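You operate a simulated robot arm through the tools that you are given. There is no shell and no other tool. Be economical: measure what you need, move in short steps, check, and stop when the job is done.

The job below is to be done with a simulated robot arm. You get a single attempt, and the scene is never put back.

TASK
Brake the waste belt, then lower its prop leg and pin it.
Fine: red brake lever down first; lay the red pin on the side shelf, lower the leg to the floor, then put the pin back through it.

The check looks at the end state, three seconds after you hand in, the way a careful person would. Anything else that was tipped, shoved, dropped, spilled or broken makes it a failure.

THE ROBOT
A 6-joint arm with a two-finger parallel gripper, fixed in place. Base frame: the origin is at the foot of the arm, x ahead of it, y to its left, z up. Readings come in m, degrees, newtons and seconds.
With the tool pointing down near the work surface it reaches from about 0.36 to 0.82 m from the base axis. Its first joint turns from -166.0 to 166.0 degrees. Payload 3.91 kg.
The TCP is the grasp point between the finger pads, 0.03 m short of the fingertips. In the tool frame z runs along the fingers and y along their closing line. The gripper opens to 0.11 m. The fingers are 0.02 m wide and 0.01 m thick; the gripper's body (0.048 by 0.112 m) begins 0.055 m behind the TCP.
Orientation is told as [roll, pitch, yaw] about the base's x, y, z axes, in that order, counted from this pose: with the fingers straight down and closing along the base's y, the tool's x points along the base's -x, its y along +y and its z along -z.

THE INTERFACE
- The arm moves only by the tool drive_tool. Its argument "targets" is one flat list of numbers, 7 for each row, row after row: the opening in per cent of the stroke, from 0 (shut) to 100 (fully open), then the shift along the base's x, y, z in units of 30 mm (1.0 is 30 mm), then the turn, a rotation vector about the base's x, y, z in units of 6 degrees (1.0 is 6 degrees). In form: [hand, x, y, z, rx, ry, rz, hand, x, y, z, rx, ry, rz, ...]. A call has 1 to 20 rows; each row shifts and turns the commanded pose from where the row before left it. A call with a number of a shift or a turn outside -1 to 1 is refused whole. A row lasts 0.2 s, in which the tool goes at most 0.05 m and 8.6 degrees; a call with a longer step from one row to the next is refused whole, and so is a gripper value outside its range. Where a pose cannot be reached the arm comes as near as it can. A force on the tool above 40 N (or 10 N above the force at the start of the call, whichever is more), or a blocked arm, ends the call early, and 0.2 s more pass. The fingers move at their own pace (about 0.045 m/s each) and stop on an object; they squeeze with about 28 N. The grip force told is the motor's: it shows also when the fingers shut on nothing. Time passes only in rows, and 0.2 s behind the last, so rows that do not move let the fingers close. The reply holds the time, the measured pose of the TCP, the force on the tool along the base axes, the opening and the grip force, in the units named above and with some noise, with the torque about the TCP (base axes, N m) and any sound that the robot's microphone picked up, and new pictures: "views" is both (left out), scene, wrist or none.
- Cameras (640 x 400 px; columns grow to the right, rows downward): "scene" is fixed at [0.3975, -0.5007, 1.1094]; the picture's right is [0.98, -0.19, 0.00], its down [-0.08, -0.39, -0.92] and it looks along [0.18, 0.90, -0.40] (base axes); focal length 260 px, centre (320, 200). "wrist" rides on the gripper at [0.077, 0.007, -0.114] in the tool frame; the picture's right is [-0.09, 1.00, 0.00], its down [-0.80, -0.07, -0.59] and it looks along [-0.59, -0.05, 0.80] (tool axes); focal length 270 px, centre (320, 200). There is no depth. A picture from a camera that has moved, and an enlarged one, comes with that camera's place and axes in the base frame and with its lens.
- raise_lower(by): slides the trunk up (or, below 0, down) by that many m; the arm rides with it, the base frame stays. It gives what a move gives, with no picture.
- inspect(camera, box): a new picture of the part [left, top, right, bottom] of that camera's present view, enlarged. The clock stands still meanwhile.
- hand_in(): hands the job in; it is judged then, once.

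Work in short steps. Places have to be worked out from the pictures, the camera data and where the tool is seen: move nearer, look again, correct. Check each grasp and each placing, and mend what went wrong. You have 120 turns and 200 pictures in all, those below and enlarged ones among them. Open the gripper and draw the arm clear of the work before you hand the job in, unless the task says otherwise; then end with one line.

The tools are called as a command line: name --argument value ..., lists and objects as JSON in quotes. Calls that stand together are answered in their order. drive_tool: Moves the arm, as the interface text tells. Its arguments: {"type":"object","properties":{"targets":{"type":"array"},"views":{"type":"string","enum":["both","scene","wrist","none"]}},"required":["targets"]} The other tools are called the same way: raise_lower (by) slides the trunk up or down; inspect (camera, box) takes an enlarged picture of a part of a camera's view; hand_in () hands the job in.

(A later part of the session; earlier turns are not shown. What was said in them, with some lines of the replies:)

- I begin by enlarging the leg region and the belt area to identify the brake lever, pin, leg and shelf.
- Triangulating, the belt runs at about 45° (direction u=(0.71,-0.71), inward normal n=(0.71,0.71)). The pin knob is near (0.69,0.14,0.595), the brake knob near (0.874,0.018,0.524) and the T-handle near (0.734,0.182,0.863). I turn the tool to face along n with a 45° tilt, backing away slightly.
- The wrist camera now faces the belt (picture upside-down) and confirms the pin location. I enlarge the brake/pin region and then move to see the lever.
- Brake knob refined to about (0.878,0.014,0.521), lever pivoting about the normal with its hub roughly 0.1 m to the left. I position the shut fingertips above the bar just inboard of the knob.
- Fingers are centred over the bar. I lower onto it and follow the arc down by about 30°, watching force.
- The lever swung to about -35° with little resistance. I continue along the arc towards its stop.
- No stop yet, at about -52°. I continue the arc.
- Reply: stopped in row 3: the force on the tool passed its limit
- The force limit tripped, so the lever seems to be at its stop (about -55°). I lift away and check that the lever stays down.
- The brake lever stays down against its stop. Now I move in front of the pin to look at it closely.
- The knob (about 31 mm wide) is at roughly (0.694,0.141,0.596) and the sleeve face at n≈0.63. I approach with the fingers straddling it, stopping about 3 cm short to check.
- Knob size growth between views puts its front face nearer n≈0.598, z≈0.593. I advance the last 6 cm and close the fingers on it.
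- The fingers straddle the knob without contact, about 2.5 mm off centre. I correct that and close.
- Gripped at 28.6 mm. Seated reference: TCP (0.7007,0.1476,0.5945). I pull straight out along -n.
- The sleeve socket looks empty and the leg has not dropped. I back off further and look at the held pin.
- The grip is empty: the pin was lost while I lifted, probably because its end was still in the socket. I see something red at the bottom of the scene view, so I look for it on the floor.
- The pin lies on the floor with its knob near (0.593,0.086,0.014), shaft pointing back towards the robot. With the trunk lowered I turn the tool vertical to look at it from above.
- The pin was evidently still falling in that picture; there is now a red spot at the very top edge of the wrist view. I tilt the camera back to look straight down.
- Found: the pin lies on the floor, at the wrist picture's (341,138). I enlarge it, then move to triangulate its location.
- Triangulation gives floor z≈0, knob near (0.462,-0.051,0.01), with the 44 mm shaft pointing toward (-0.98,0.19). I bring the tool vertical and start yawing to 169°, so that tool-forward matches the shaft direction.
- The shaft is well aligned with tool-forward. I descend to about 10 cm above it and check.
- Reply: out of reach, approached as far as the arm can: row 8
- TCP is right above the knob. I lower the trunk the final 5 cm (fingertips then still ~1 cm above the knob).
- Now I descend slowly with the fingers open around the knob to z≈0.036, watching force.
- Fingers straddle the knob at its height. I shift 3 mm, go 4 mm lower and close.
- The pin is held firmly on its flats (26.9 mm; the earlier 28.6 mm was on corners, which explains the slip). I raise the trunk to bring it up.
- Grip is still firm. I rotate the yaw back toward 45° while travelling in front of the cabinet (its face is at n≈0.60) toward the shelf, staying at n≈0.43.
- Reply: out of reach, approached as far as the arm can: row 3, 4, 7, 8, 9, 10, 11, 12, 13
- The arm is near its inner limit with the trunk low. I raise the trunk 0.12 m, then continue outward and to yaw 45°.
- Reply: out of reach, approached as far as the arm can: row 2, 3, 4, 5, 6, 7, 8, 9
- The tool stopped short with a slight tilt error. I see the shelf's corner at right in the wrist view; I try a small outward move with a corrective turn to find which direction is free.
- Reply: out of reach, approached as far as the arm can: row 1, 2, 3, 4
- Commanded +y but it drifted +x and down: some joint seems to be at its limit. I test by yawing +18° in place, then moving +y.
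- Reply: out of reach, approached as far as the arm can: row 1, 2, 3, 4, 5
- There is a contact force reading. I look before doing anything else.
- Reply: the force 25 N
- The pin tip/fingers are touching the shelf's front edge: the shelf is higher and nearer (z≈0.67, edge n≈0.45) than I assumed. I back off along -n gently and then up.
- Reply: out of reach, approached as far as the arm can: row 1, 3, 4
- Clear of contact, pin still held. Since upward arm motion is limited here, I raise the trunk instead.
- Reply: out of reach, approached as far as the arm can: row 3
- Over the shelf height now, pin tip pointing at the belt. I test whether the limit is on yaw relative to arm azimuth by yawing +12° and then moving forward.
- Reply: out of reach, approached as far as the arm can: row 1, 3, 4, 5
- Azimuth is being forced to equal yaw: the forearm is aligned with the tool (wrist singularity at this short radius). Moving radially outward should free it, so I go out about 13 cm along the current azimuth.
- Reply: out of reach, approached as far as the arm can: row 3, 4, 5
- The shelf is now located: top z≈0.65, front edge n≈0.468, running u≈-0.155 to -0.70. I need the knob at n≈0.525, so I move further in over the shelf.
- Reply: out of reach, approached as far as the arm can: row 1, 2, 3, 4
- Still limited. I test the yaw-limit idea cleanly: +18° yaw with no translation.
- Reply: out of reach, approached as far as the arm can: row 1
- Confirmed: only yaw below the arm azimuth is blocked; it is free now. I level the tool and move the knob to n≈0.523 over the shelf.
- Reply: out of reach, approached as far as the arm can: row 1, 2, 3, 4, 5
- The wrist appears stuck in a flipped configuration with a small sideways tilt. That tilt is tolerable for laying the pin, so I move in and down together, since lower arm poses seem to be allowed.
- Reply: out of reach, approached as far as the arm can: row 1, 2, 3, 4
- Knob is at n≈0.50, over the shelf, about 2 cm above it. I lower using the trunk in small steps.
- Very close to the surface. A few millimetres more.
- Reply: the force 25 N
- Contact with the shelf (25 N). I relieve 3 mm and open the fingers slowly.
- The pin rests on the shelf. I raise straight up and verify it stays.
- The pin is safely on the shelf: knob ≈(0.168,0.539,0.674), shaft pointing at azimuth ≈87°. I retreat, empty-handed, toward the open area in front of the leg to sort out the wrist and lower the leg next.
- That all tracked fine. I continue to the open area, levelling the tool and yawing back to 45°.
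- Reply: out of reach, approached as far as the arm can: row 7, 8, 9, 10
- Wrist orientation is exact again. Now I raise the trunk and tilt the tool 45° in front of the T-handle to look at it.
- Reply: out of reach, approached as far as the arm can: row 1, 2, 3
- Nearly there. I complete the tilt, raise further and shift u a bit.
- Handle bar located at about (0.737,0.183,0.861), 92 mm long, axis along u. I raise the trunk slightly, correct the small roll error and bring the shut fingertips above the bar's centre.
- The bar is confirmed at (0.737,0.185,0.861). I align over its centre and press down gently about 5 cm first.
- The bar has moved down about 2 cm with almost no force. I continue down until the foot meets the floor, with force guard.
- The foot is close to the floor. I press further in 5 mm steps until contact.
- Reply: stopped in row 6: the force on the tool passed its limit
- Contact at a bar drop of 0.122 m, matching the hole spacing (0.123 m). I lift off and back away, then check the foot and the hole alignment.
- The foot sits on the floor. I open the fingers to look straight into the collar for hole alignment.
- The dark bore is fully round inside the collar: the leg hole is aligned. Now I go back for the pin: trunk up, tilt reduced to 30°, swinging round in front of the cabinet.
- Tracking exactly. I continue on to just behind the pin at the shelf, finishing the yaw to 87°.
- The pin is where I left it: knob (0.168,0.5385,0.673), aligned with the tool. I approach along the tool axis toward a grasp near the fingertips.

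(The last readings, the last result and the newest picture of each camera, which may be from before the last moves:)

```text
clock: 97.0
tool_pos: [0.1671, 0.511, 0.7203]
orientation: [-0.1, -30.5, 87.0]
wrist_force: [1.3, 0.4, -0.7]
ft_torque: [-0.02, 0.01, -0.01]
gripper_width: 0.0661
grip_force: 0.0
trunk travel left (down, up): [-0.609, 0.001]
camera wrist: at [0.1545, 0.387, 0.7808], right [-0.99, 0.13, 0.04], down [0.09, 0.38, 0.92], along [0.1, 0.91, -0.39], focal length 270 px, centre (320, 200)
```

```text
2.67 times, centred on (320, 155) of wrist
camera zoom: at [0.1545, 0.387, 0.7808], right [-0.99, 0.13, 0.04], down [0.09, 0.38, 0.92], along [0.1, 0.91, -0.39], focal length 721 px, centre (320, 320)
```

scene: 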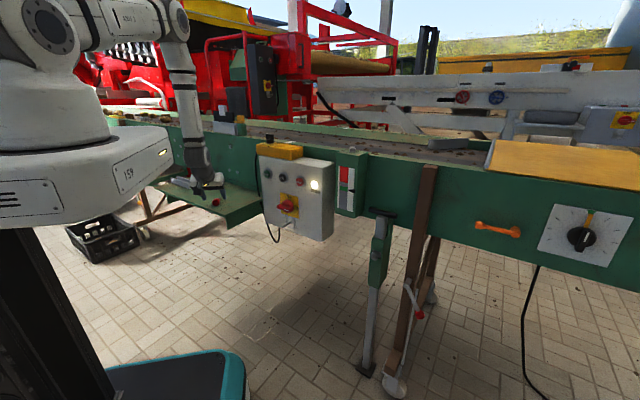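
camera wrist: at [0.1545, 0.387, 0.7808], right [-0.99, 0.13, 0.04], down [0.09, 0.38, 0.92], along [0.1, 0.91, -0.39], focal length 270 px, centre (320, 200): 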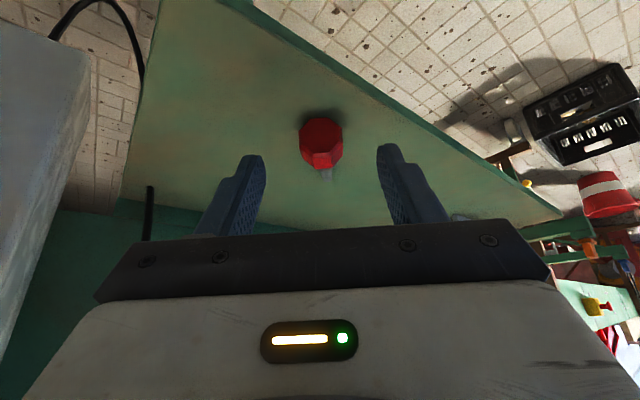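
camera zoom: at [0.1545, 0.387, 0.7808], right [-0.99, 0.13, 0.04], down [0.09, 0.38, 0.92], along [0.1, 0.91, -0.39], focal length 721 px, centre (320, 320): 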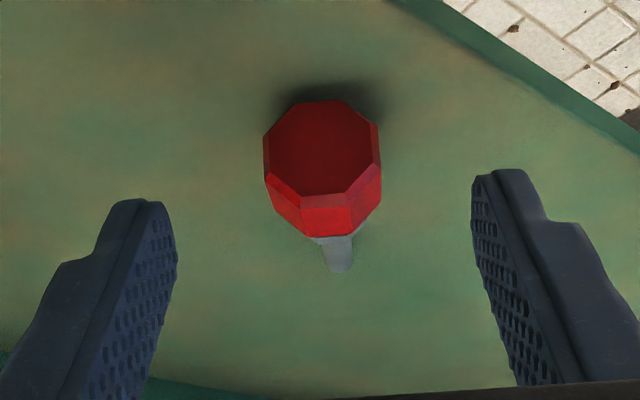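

Centred between the fingers. Final 3 cm approach and close.

drive_tool --targets '[60, 0.01, 0.18, -0.28, 0, 0, 0, 60, 0.01, 0.18, -0.28, 0, 0, 0, 60, 0.01, 0.18, -0.28, 0, 0, 0, 40, 0, 0, 0, 0, 0, 0, 30, 0, 0, 0, 0, 0, 0, 0, 0, 0, 0, 0, 0, 0, 0, 0, 0, 0, 0, 0, 0, 0, 0, 0, 0, 0, 0, 0, 0, 0, 0, 0, 0, 0, 0]'

inspect --camera "scene" --box '[180, 165, 260, 215]'

inspect --camera "wrist" --box '[220, 80, 420, 230]'

```text
clock: 99.0
tool_pos: [0.169, 0.53, 0.6956]
orientation: [0.0, -30.4, 87.1]
wrist_force: [0.9, -0.1, 0.0]
ft_torque: [-0.02, 0.03, 0.0]
gripper_width: 0.0265
grip_force: 28.4
trunk travel left (down, up): [-0.609, 0.001]
camera wrist: at [0.1558, 0.404, 0.7561], right [-0.99, 0.13, 0.04], down [0.09, 0.38, 0.92], along [0.1, 0.91, -0.39], focal length 270 px, centre (320, 200)
```

scene: 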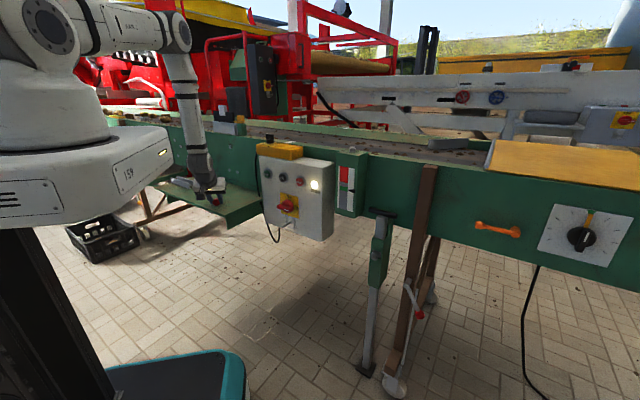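
wrist: 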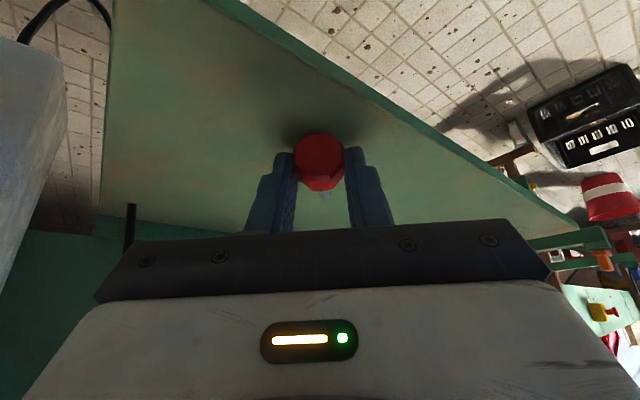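

```text
8.00 times, centred on (220, 190) of scene
camera zoom: at [0.3975, -0.5007, 1.1094], right [0.98, -0.19, 0.0], down [-0.08, -0.39, -0.92], along [0.18, 0.9, -0.4], focal length 2076 px, centre (1120, 280)
```

zoom: 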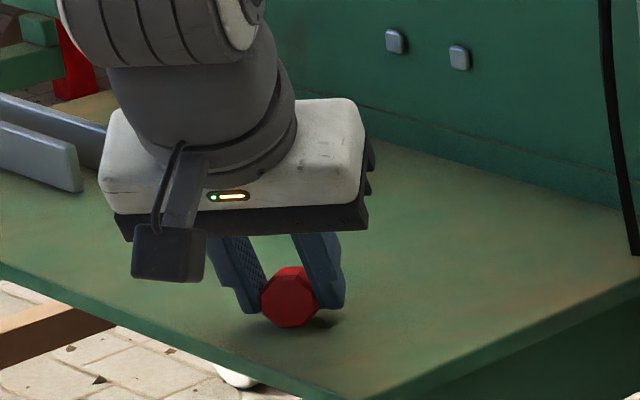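

```text
2.67 times, centred on (320, 155) of wrist
camera zoom: at [0.1558, 0.404, 0.7561], right [-0.99, 0.13, 0.04], down [0.09, 0.38, 0.92], along [0.1, 0.91, -0.39], focal length 721 px, centre (320, 320)
```

zoom: 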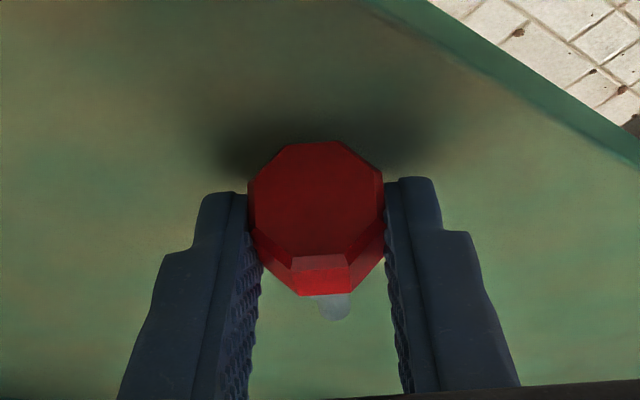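

Gripped on the flats again (26.5 mm). I lift slowly and look at the pin's pitch in the grip.

drive_tool --targets '[0, 0, 0, 0.2, 0, 0, 0, 0, 0, 0, 0.3, 0, 0, 0, 0, 0, 0, 0.4, 0, 0, 0, 0, 0, -0.1, 0.5, 0, 0, 0, 0, 0, -0.4, 0.5, 0, 0, 0, 0, 0, -0.5, 0.4, 0, 0, 0, 0, 0, -0.5, 0.3, 0, 0, 0, 0, 0, -0.5, 0.3, 0, 0, 0, 0, 0, -0.5, 0, 0, 0, 0]'

inspect --camera "scene" --box '[170, 140, 250, 190]'

```text
clock: 101.0
tool_pos: [0.1691, 0.4538, 0.7832]
orientation: [0.0, -30.5, 87.2]
wrist_force: [-0.3, -0.5, -1.0]
ft_torque: [-0.01, 0.01, -0.02]
gripper_width: 0.027
grip_force: 28.0
trunk travel left (down, up): [-0.609, 0.001]
camera wrist: at [0.1571, 0.3291, 0.8426], right [-0.99, 0.13, 0.04], down [0.09, 0.38, 0.92], along [0.1, 0.91, -0.39], focal length 270 px, centre (320, 200)
```

scene: 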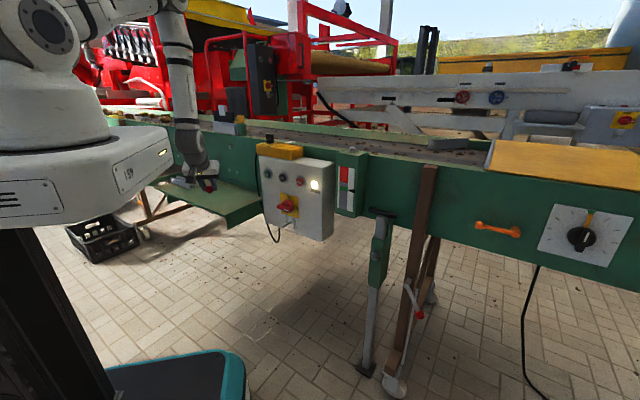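
wrist: 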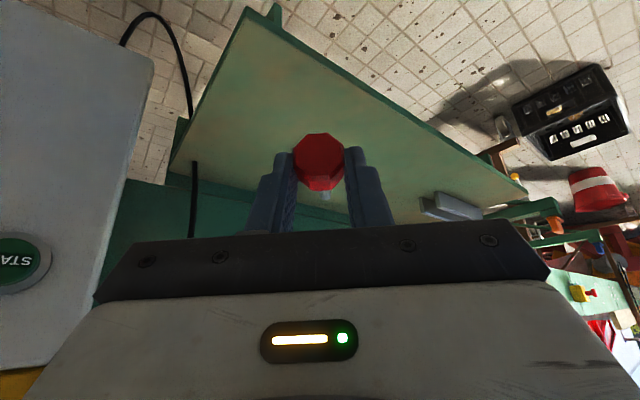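

```text
8.00 times, centred on (210, 165) of scene
camera zoom: at [0.3975, -0.5007, 1.1094], right [0.98, -0.19, 0.0], down [-0.08, -0.39, -0.92], along [0.18, 0.9, -0.4], focal length 2076 px, centre (1200, 480)
```

zoom: 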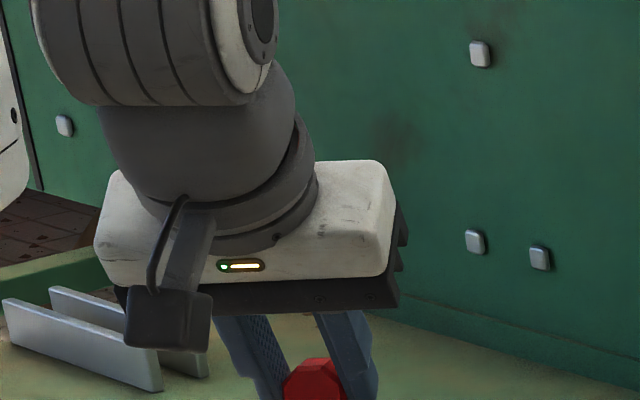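

The pin is held. I travel back slowly along the same path in front of the cabinet.

drive_tool --targets '[0, 0.4, -0.5, 0, 0, 0, -0.2, 0, 0.65, -0.65, 0, 0, 0, -0.3, 0, 0.65, -0.65, 0, 0, 0, -0.3, 0, 0.65, -0.6, 0, 0, 0, -0.3, 0, 0.65, -0.6, 0, 0, 0, -0.3, 0, 0.65, -0.6, 0, 0, 0, -0.3, 0, 0.65, -0.6, 0, 0, 0, -0.3, 0, 0.65, -0.6, 0, 0, 0, -0.3, 0, 0.65, -0.6, 0, 0, 0, -0.3, 0, 0.65, -0.6, 0, 0, 0, -0.3, 0, 0.65, -0.6, 0, 0, 0, -0.3, 0, 0.65, -0.6, 0, 0, 0, -0.3]' --views "none"

drive_tool --targets '[0, 0.65, -0.65, 0, 0, 0, -0.5, 0, 0.65, -0.65, 0, 0, 0, -0.5, 0, 0.65, -0.65, 0, 0, 0, -0.5, 0, 0.65, -0.65, 0, 0, 0, -0.5, 0, 0.65, -0.65, -0.3, 0, 0, -0.5, 0, 0.65, -0.65, -0.3, 0, 0, -0.5, 0, 0.5, -0.6, -0.4, 0, 0, -0.44, 0, 0.5, -0.5, -0.4, 0, 0, 0, 0, 0.3, -0.5, -0.4, 0.59, -0.59, 0, 0, 0, 0, -0.3, 0.59, -0.59, 0]'

inspect --camera "scene" --box '[300, 170, 420, 260]'

```text
clock: 103.7
tool_pos: [0.3951, 0.2367, 0.7807]
orientation: [0.0, -30.5, 66.1]
wrist_force: [-0.4, 0.5, -0.5]
ft_torque: [0.03, 0.03, 0.0]
gripper_width: 0.0266
grip_force: 27.7
trunk travel left (down, up): [-0.609, 0.001]
```

```text
clock: 105.8
tool_pos: [0.5516, 0.0738, 0.7191]
orientation: [-0.2, -40.6, 45.4]
wrist_force: [-0.8, 0.1, -0.5]
ft_torque: [0.01, 0.0, -0.01]
gripper_width: 0.0268
grip_force: 27.5
trunk travel left (down, up): [-0.609, 0.001]
camera wrist: at [0.4543, -0.0177, 0.7563], right [-0.66, 0.75, 0.06], down [0.21, 0.11, 0.97], along [0.72, 0.66, -0.23], focal length 270 px, centre (320, 200)
```

scene: 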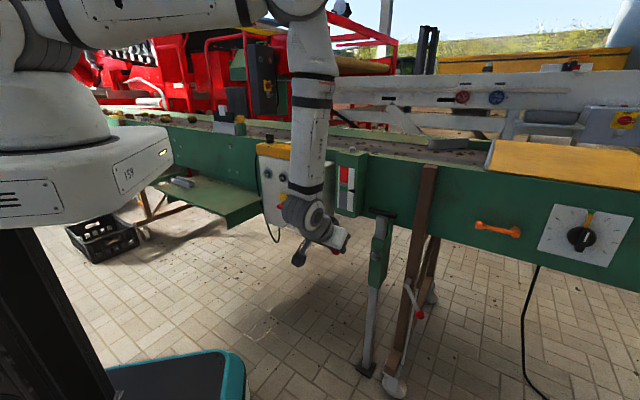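
wrist: 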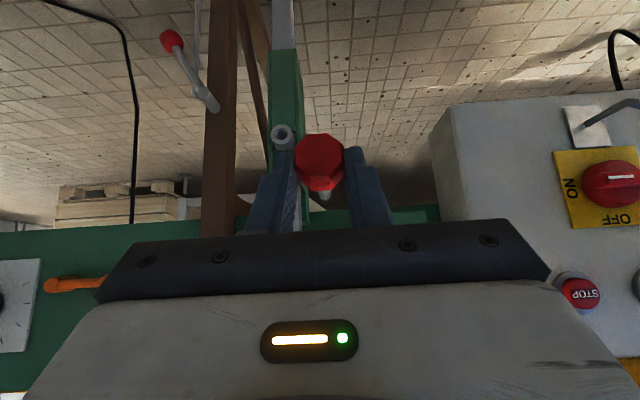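

```text
4.44 times, centred on (360, 215) of scene
camera zoom: at [0.3975, -0.5007, 1.1094], right [0.98, -0.19, 0.0], down [-0.08, -0.39, -0.92], along [0.18, 0.9, -0.4], focal length 1154 px, centre (142, 133)
```

zoom: 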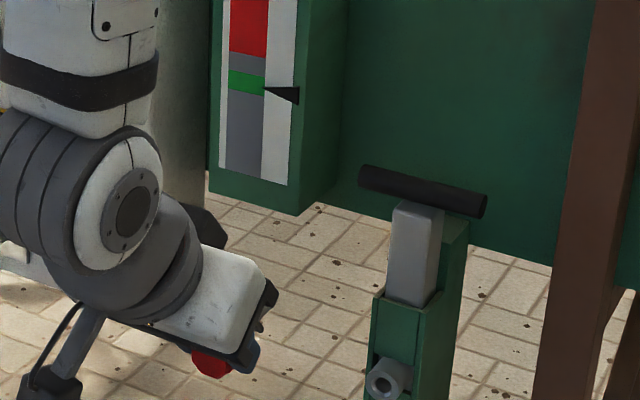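

The pin is still held. I enlarge the wrist view to measure where the shaft tip shows relative to the knob, giving its pitch.

inspect --camera "wrist" --box '[280, 120, 370, 210]'

```text
4.44 times, centred on (325, 165) of wrist
camera zoom: at [0.4543, -0.0177, 0.7563], right [-0.66, 0.75, 0.06], down [0.21, 0.11, 0.97], along [0.72, 0.66, -0.23], focal length 1201 px, centre (298, 356)
```

zoom: 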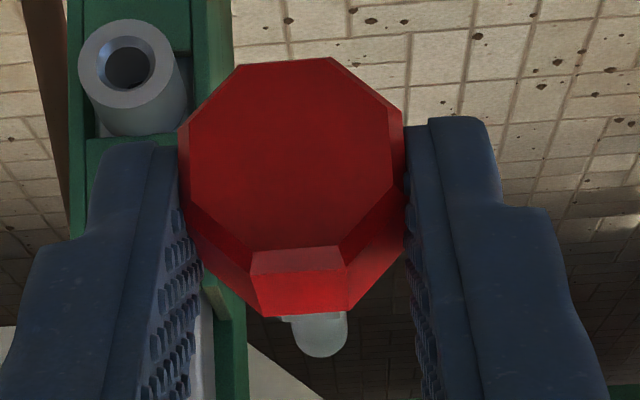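

The pin is close to level (about +2°), azimuth 45°. Collar mouth estimated at u≈0.389, n≈0.606, z≈0.601. I trim the pitch by 1.5° and move the tip to about 2.5 cm in front of the collar.

drive_tool --targets '[0, 0.5, -0.1, 0, -0.177, 0.177, 0, 0, 0.6, 0, 0, 0, 0, 0, 0, 0.7, 0.1, 0, 0, 0, 0, 0, 0.6, 0.1, 0, 0, 0, 0, 0, 0.13, 0.06, 0, 0, 0, 0]' --views "none"

raise_lower --by -0.095

inspect --camera "wrist" --box '[280, 120, 370, 210]'

inspect --camera "scene" --box '[330, 210, 410, 290]'

```text
clock: 107.0
tool_pos: [0.6281, 0.0761, 0.7195]
orientation: [-0.1, -39.0, 45.5]
wrist_force: [0.3, 0.1, -0.9]
ft_torque: [-0.04, 0.01, -0.01]
gripper_width: 0.0266
grip_force: 27.5
trunk travel left (down, up): [-0.609, 0.001]
```

```text
clock: 108.3
tool_pos: [0.6269, 0.0771, 0.6246]
orientation: [-0.1, -39.1, 45.5]
wrist_force: [-0.1, 0.2, -0.9]
ft_torque: [0.01, 0.04, 0.03]
gripper_width: 0.0267
grip_force: 28.2
trunk travel left (down, up): [-0.514, 0.096]
```

```text
4.44 times, centred on (325, 165) of wrist
camera zoom: at [0.5302, -0.0133, 0.666], right [-0.66, 0.75, 0.05], down [0.22, 0.13, 0.97], along [0.72, 0.65, -0.25], focal length 1201 px, centre (298, 356)
```

zoom: 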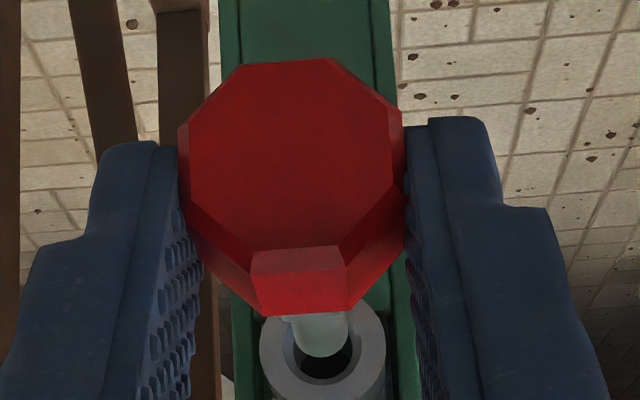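

```text
5.00 times, centred on (370, 250) of scene
camera zoom: at [0.3975, -0.5007, 1.1094], right [0.98, -0.19, 0.0], down [-0.08, -0.39, -0.92], along [0.18, 0.9, -0.4], focal length 1298 px, centre (70, -50)
```

zoom: 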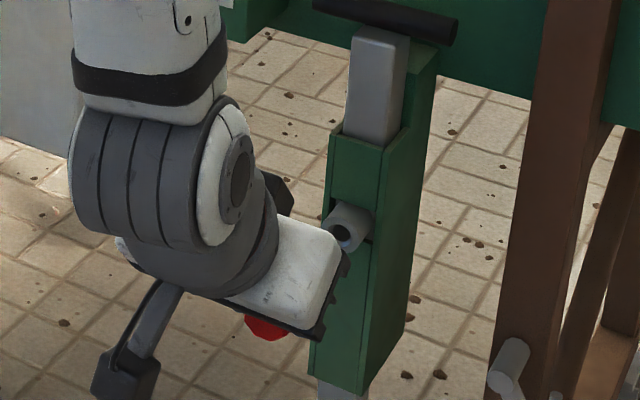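

Very clear view: tip and collar mouth almost line up; the tip is about 4 mm high and 0.9 mm to the -u side. I correct this and advance 15 mm to just before the mouth.

drive_tool --targets '[0, 0.02, -0.02, -0.14, 0, 0, 0, 0, 0.12, 0.12, 0, 0, 0, 0, 0, 0.12, 0.12, 0, 0, 0, 0, 0, 0.12, 0.12, 0, 0, 0, 0]' --views "none"

inspect --camera "wrist" --box '[280, 130, 370, 220]'

inspect --camera "scene" --box '[340, 230, 400, 280]'

```text
clock: 109.3
tool_pos: [0.6398, 0.0874, 0.6209]
orientation: [-0.1, -38.9, 45.5]
wrist_force: [0.1, -0.6, -0.7]
ft_torque: [0.05, 0.03, 0.0]
gripper_width: 0.0268
grip_force: 27.9
trunk travel left (down, up): [-0.514, 0.096]
```

```text
4.44 times, centred on (325, 175) of wrist
camera zoom: at [0.5423, -0.0037, 0.6615], right [-0.66, 0.75, 0.05], down [0.22, 0.13, 0.97], along [0.72, 0.65, -0.25], focal length 1201 px, centre (298, 311)
```

zoom: 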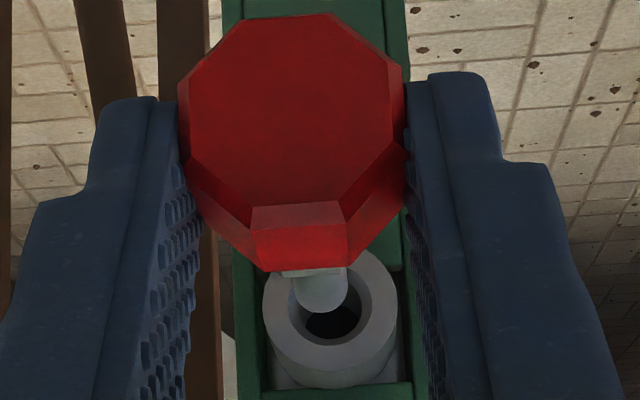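

```text
8.00 times, centred on (370, 255) of scene
camera zoom: at [0.3975, -0.5007, 1.1094], right [0.98, -0.19, 0.0], down [-0.08, -0.39, -0.92], along [0.18, 0.9, -0.4], focal length 2076 px, centre (-80, -240)
```

zoom: 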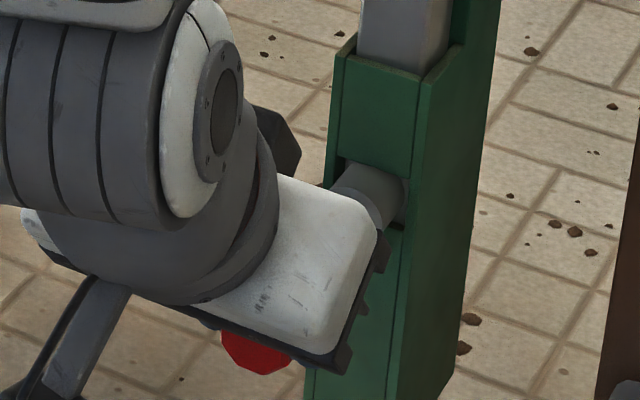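

Vertical alignment is now within half a millimetre; the tip is about 1 mm to the +u side. I correct and advance 30 mm slowly to enter the bore.

drive_tool --targets '[0, -0.024, 0.024, -0.013, 0, 0, 0, 0, 0.12, 0.12, 0, 0, 0, 0, 0, 0.12, 0.12, 0, 0, 0, 0, 0, 0.12, 0.12, 0, 0, 0, 0, 0, 0.12, 0.12, 0, 0, 0, 0, 0, 0.12, 0.12, 0, 0, 0, 0, 0, 0.12, 0.12, 0, 0, 0, 0]' --views "none"

inspect --camera "wrist" --box '[280, 130, 370, 220]'

```text
clock: 110.9
tool_pos: [0.6589, 0.1103, 0.6191]
orientation: [-0.2, -39.0, 45.4]
wrist_force: [1.4, -2.3, -1.0]
ft_torque: [-0.12, 0.06, -0.21]
gripper_width: 0.0267
grip_force: 28.0
trunk travel left (down, up): [-0.514, 0.096]
```

```text
4.44 times, centred on (325, 175) of wrist
camera zoom: at [0.5623, 0.0203, 0.6611], right [-0.66, 0.75, 0.05], down [0.22, 0.13, 0.97], along [0.72, 0.65, -0.25], focal length 1201 px, centre (298, 311)
```

zoom: 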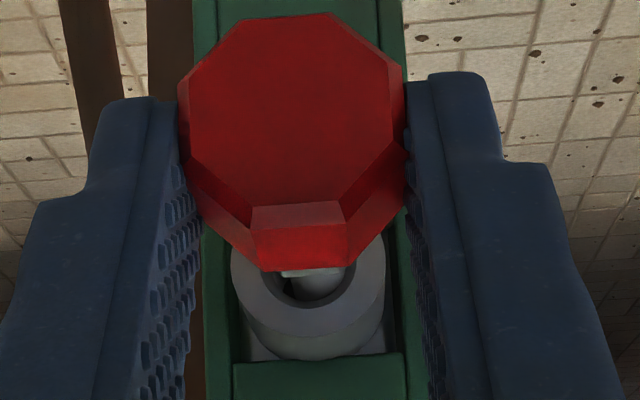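

The tip is in the bore with light side force; the shaft sits about 1 mm to -u of centre. I nudge +u and advance further.

drive_tool --targets '[0, 0.03, -0.03, 0, 0, 0, 0, 0, 0.1, 0.1, 0, 0, 0, 0, 0, 0.1, 0.1, 0, 0, 0, 0, 0, 0.1, 0.1, 0, 0, 0, 0, 0, 0.1, 0.1, 0, 0, 0, 0]' --views "none"

inspect --camera "wrist" --box '[280, 130, 370, 220]'

```text
clock: 112.1
tool_pos: [0.6727, 0.1207, 0.6202]
orientation: [-0.1, -39.0, 45.5]
wrist_force: [0.5, 0.0, -0.5]
ft_torque: [-0.01, -0.01, 0.01]
gripper_width: 0.0265
grip_force: 27.9
trunk travel left (down, up): [-0.514, 0.096]
```

```text
4.44 times, centred on (325, 175) of wrist
camera zoom: at [0.5756, 0.0313, 0.6616], right [-0.66, 0.75, 0.05], down [0.22, 0.13, 0.97], along [0.72, 0.65, -0.25], focal length 1201 px, centre (298, 311)
```

zoom: 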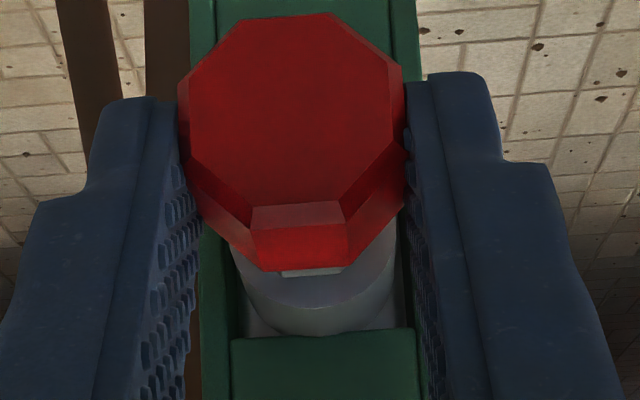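

No resistance. I push on until the flange seats against the collar.

drive_tool --targets '[0, 0.1, 0.1, 0, 0, 0, 0, 0, 0.1, 0.1, 0, 0, 0, 0, 0, 0.1, 0.1, 0, 0, 0, 0, 0, 0.1, 0.1, 0, 0, 0, 0, 0, 0.1, 0.1, 0, 0, 0, 0, 0, 0.1, 0.1, 0, 0, 0, 0]' --views "wrist"

inspect --camera "wrist" --box '[280, 130, 370, 220]'

inspect --camera "scene" --box '[340, 230, 400, 280]'

```text
clock: 113.5
tool_pos: [0.6895, 0.1387, 0.6205]
orientation: [-0.1, -38.9, 45.4]
wrist_force: [-21.0, -13.6, -3.2]
ft_torque: [-0.35, 0.37, 0.03]
gripper_width: 0.0268
grip_force: 28.4
trunk travel left (down, up): [-0.514, 0.096]
camera wrist: at [0.5925, 0.0477, 0.6611], right [-0.66, 0.75, 0.05], down [0.23, 0.13, 0.97], along [0.72, 0.65, -0.25], focal length 270 px, centre (320, 200)
```

wrist: 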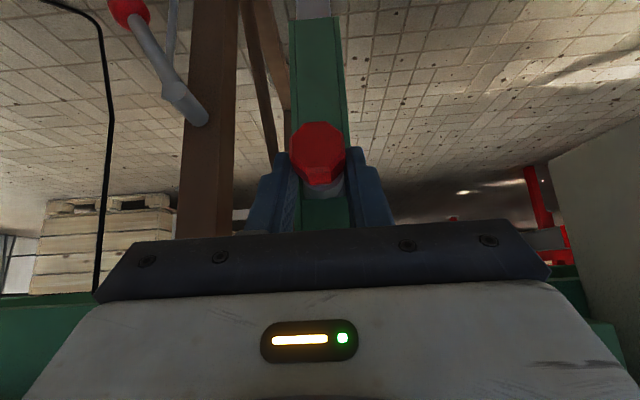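

```text
4.44 times, centred on (325, 175) of wrist
camera zoom: at [0.5925, 0.0477, 0.6611], right [-0.66, 0.75, 0.05], down [0.23, 0.13, 0.97], along [0.72, 0.65, -0.25], focal length 1201 px, centre (298, 311)
```

zoom: 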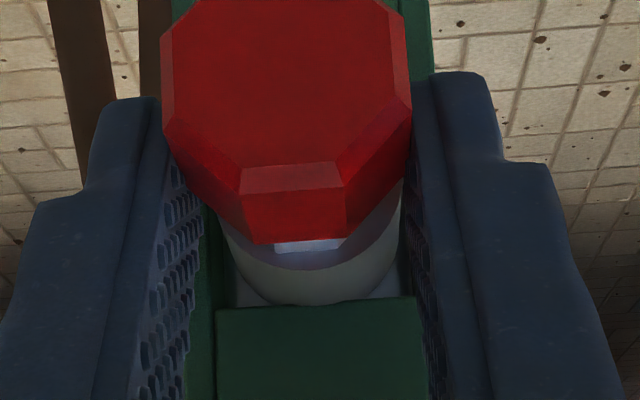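

```text
8.00 times, centred on (370, 255) of scene
camera zoom: at [0.3975, -0.5007, 1.1094], right [0.98, -0.19, 0.0], down [-0.08, -0.39, -0.92], along [0.18, 0.9, -0.4], focal length 2076 px, centre (-80, -240)
```

zoom: 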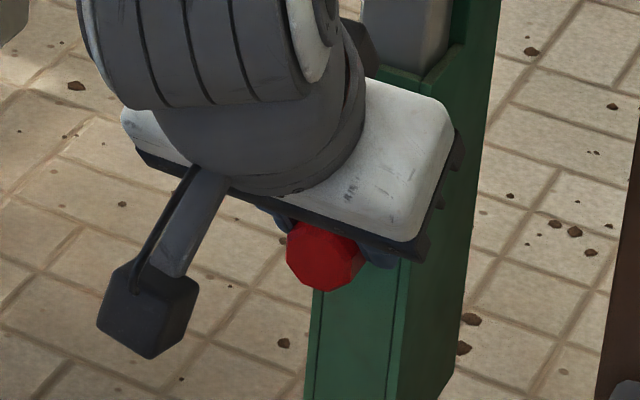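

About 25 N along n and the knob slid back slightly in the grip: the pin has bottomed. Its face estimate (n≈0.58) matches the original seated position. I release and back off to inspect.

drive_tool --targets '[28, -0.05, -0.05, 0, 0, 0, 0, 35, 0, 0, 0, 0, 0, 0, 60, 0, 0, 0, 0, 0, 0, 60, 0, 0, 0, 0, 0, 0, 60, -0.3, -0.3, 0.3, 0, 0, 0, 60, -0.5, -0.5, 0.3, 0, 0, 0, 60, -0.7, -0.7, 0.2, 0, 0, 0, 60, -0.7, -0.7, 0, 0, 0, 0]'

inspect --camera "wrist" --box '[270, 90, 370, 220]'

inspect --camera "scene" --box '[340, 230, 400, 280]'

```text
clock: 115.3
tool_pos: [0.6208, 0.0701, 0.6448]
orientation: [-0.1, -39.0, 45.5]
wrist_force: [0.1, -0.9, 0.7]
ft_torque: [0.02, 0.0, 0.04]
gripper_width: 0.0662
grip_force: 0.0
trunk travel left (down, up): [-0.514, 0.096]
camera wrist: at [0.5244, -0.0198, 0.6854], right [-0.66, 0.75, 0.05], down [0.22, 0.13, 0.97], along [0.72, 0.65, -0.25], focal length 270 px, centre (320, 200)
```

scene: 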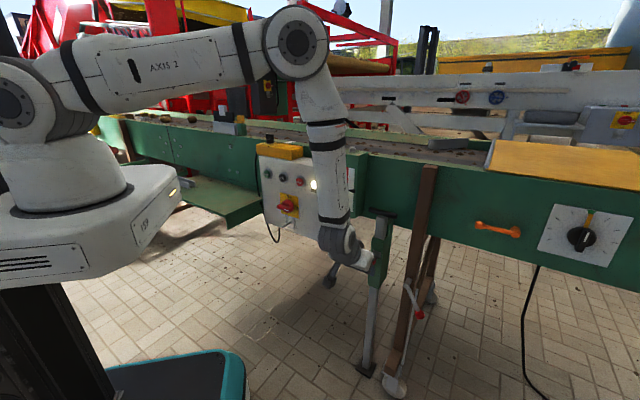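
wrist: 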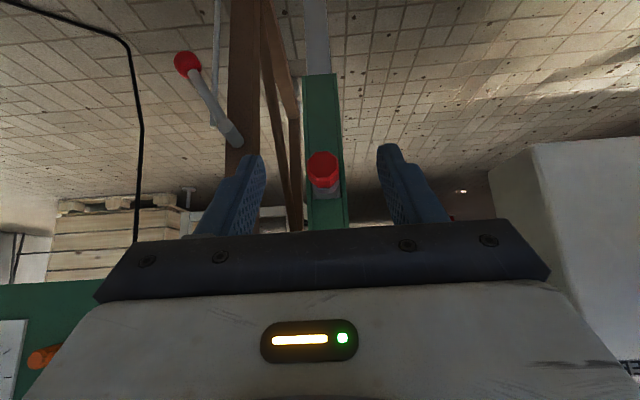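

```text
3.08 times, centred on (320, 155) of wrist
camera zoom: at [0.5244, -0.0198, 0.6854], right [-0.66, 0.75, 0.05], down [0.22, 0.13, 0.97], along [0.72, 0.65, -0.25], focal length 832 px, centre (320, 338)
```

zoom: 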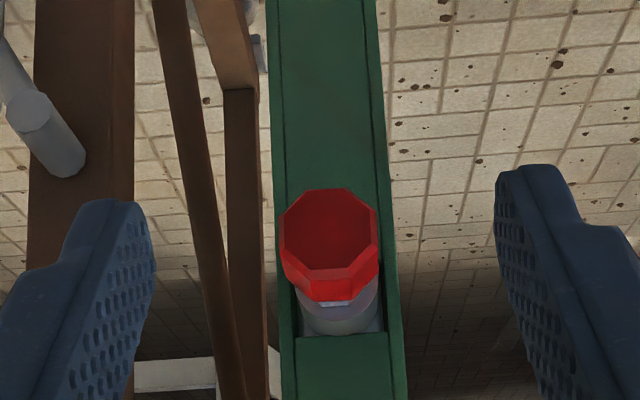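

```text
8.00 times, centred on (370, 255) of scene
camera zoom: at [0.3975, -0.5007, 1.1094], right [0.98, -0.19, 0.0], down [-0.08, -0.39, -0.92], along [0.18, 0.9, -0.4], focal length 2076 px, centre (-80, -240)
```

zoom: 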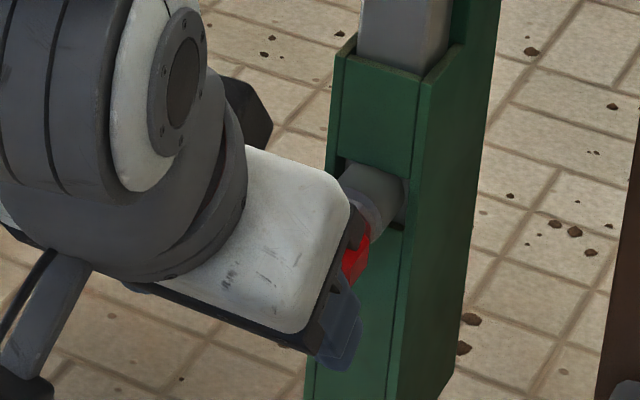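

The pin stays in place. I withdraw the arm further to compare with the original seated picture.

drive_tool --targets '[60, -0.7, -0.7, 0.5, 0, 0, 0, 60, -0.7, -0.7, 0.6, 0, 0, 0, 60, -0.7, -0.2, 0.6, 0, 0, 0, 60, -0.7, 0.3, 0.6, 0, 0, 0, 60, -0.5, 0.5, 0.6, 0, 0, 0]' --views "scene"

inspect --camera "scene" --box '[340, 230, 400, 280]'

inspect --camera "scene" --box '[330, 220, 490, 400]'

```text
clock: 116.5
tool_pos: [0.5246, 0.0474, 0.7298]
orientation: [0.0, -39.1, 45.6]
wrist_force: [0.3, -0.4, -0.2]
ft_torque: [0.0, -0.01, -0.02]
gripper_width: 0.066
grip_force: 0.0
trunk travel left (down, up): [-0.514, 0.096]
```

scene: 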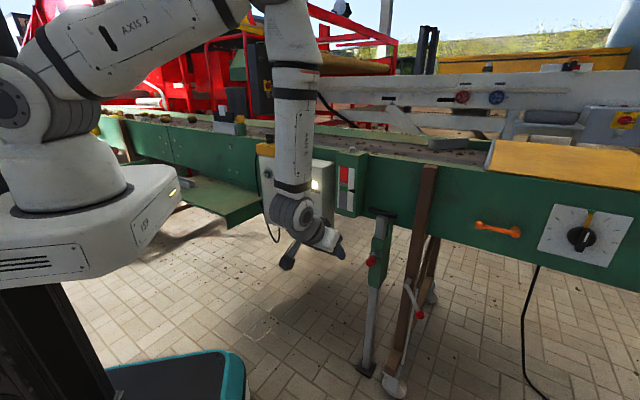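

```text
8.00 times, centred on (370, 255) of scene
camera zoom: at [0.3975, -0.5007, 1.1094], right [0.98, -0.19, 0.0], down [-0.08, -0.39, -0.92], along [0.18, 0.9, -0.4], focal length 2076 px, centre (-80, -240)
```

zoom: 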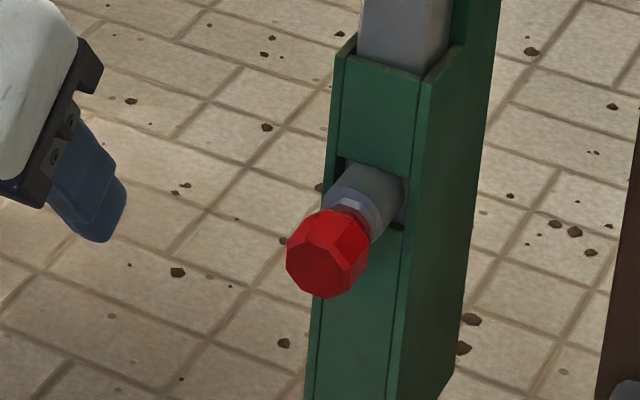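

```text
2.22 times, centred on (410, 310) of scene
camera zoom: at [0.3975, -0.5007, 1.1094], right [0.98, -0.19, 0.0], down [-0.08, -0.39, -0.92], along [0.18, 0.9, -0.4], focal length 577 px, centre (120, -44)
```

zoom: 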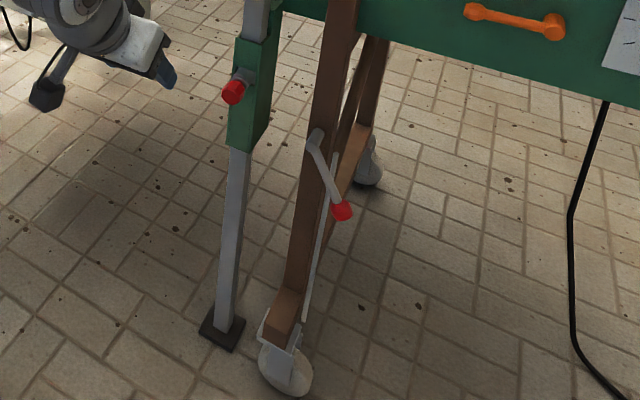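

The knob appears at exactly the same picture position as originally (233,92), flange against the collar. The foot is on the floor, the brake lever is down, and the arm is clear with the gripper open, so I hand in.

hand_in

```text
The job is handed in.
```

I braked the belt, lowered the prop leg to the floor and seated the red pin back through it. On the way, the pin slipped from the gripper onto the floor; I picked it up and laid it on the side shelf before lowering the leg. The pin also nudged the shelf edge (about 20 N) during that recovery, with no visible damage.
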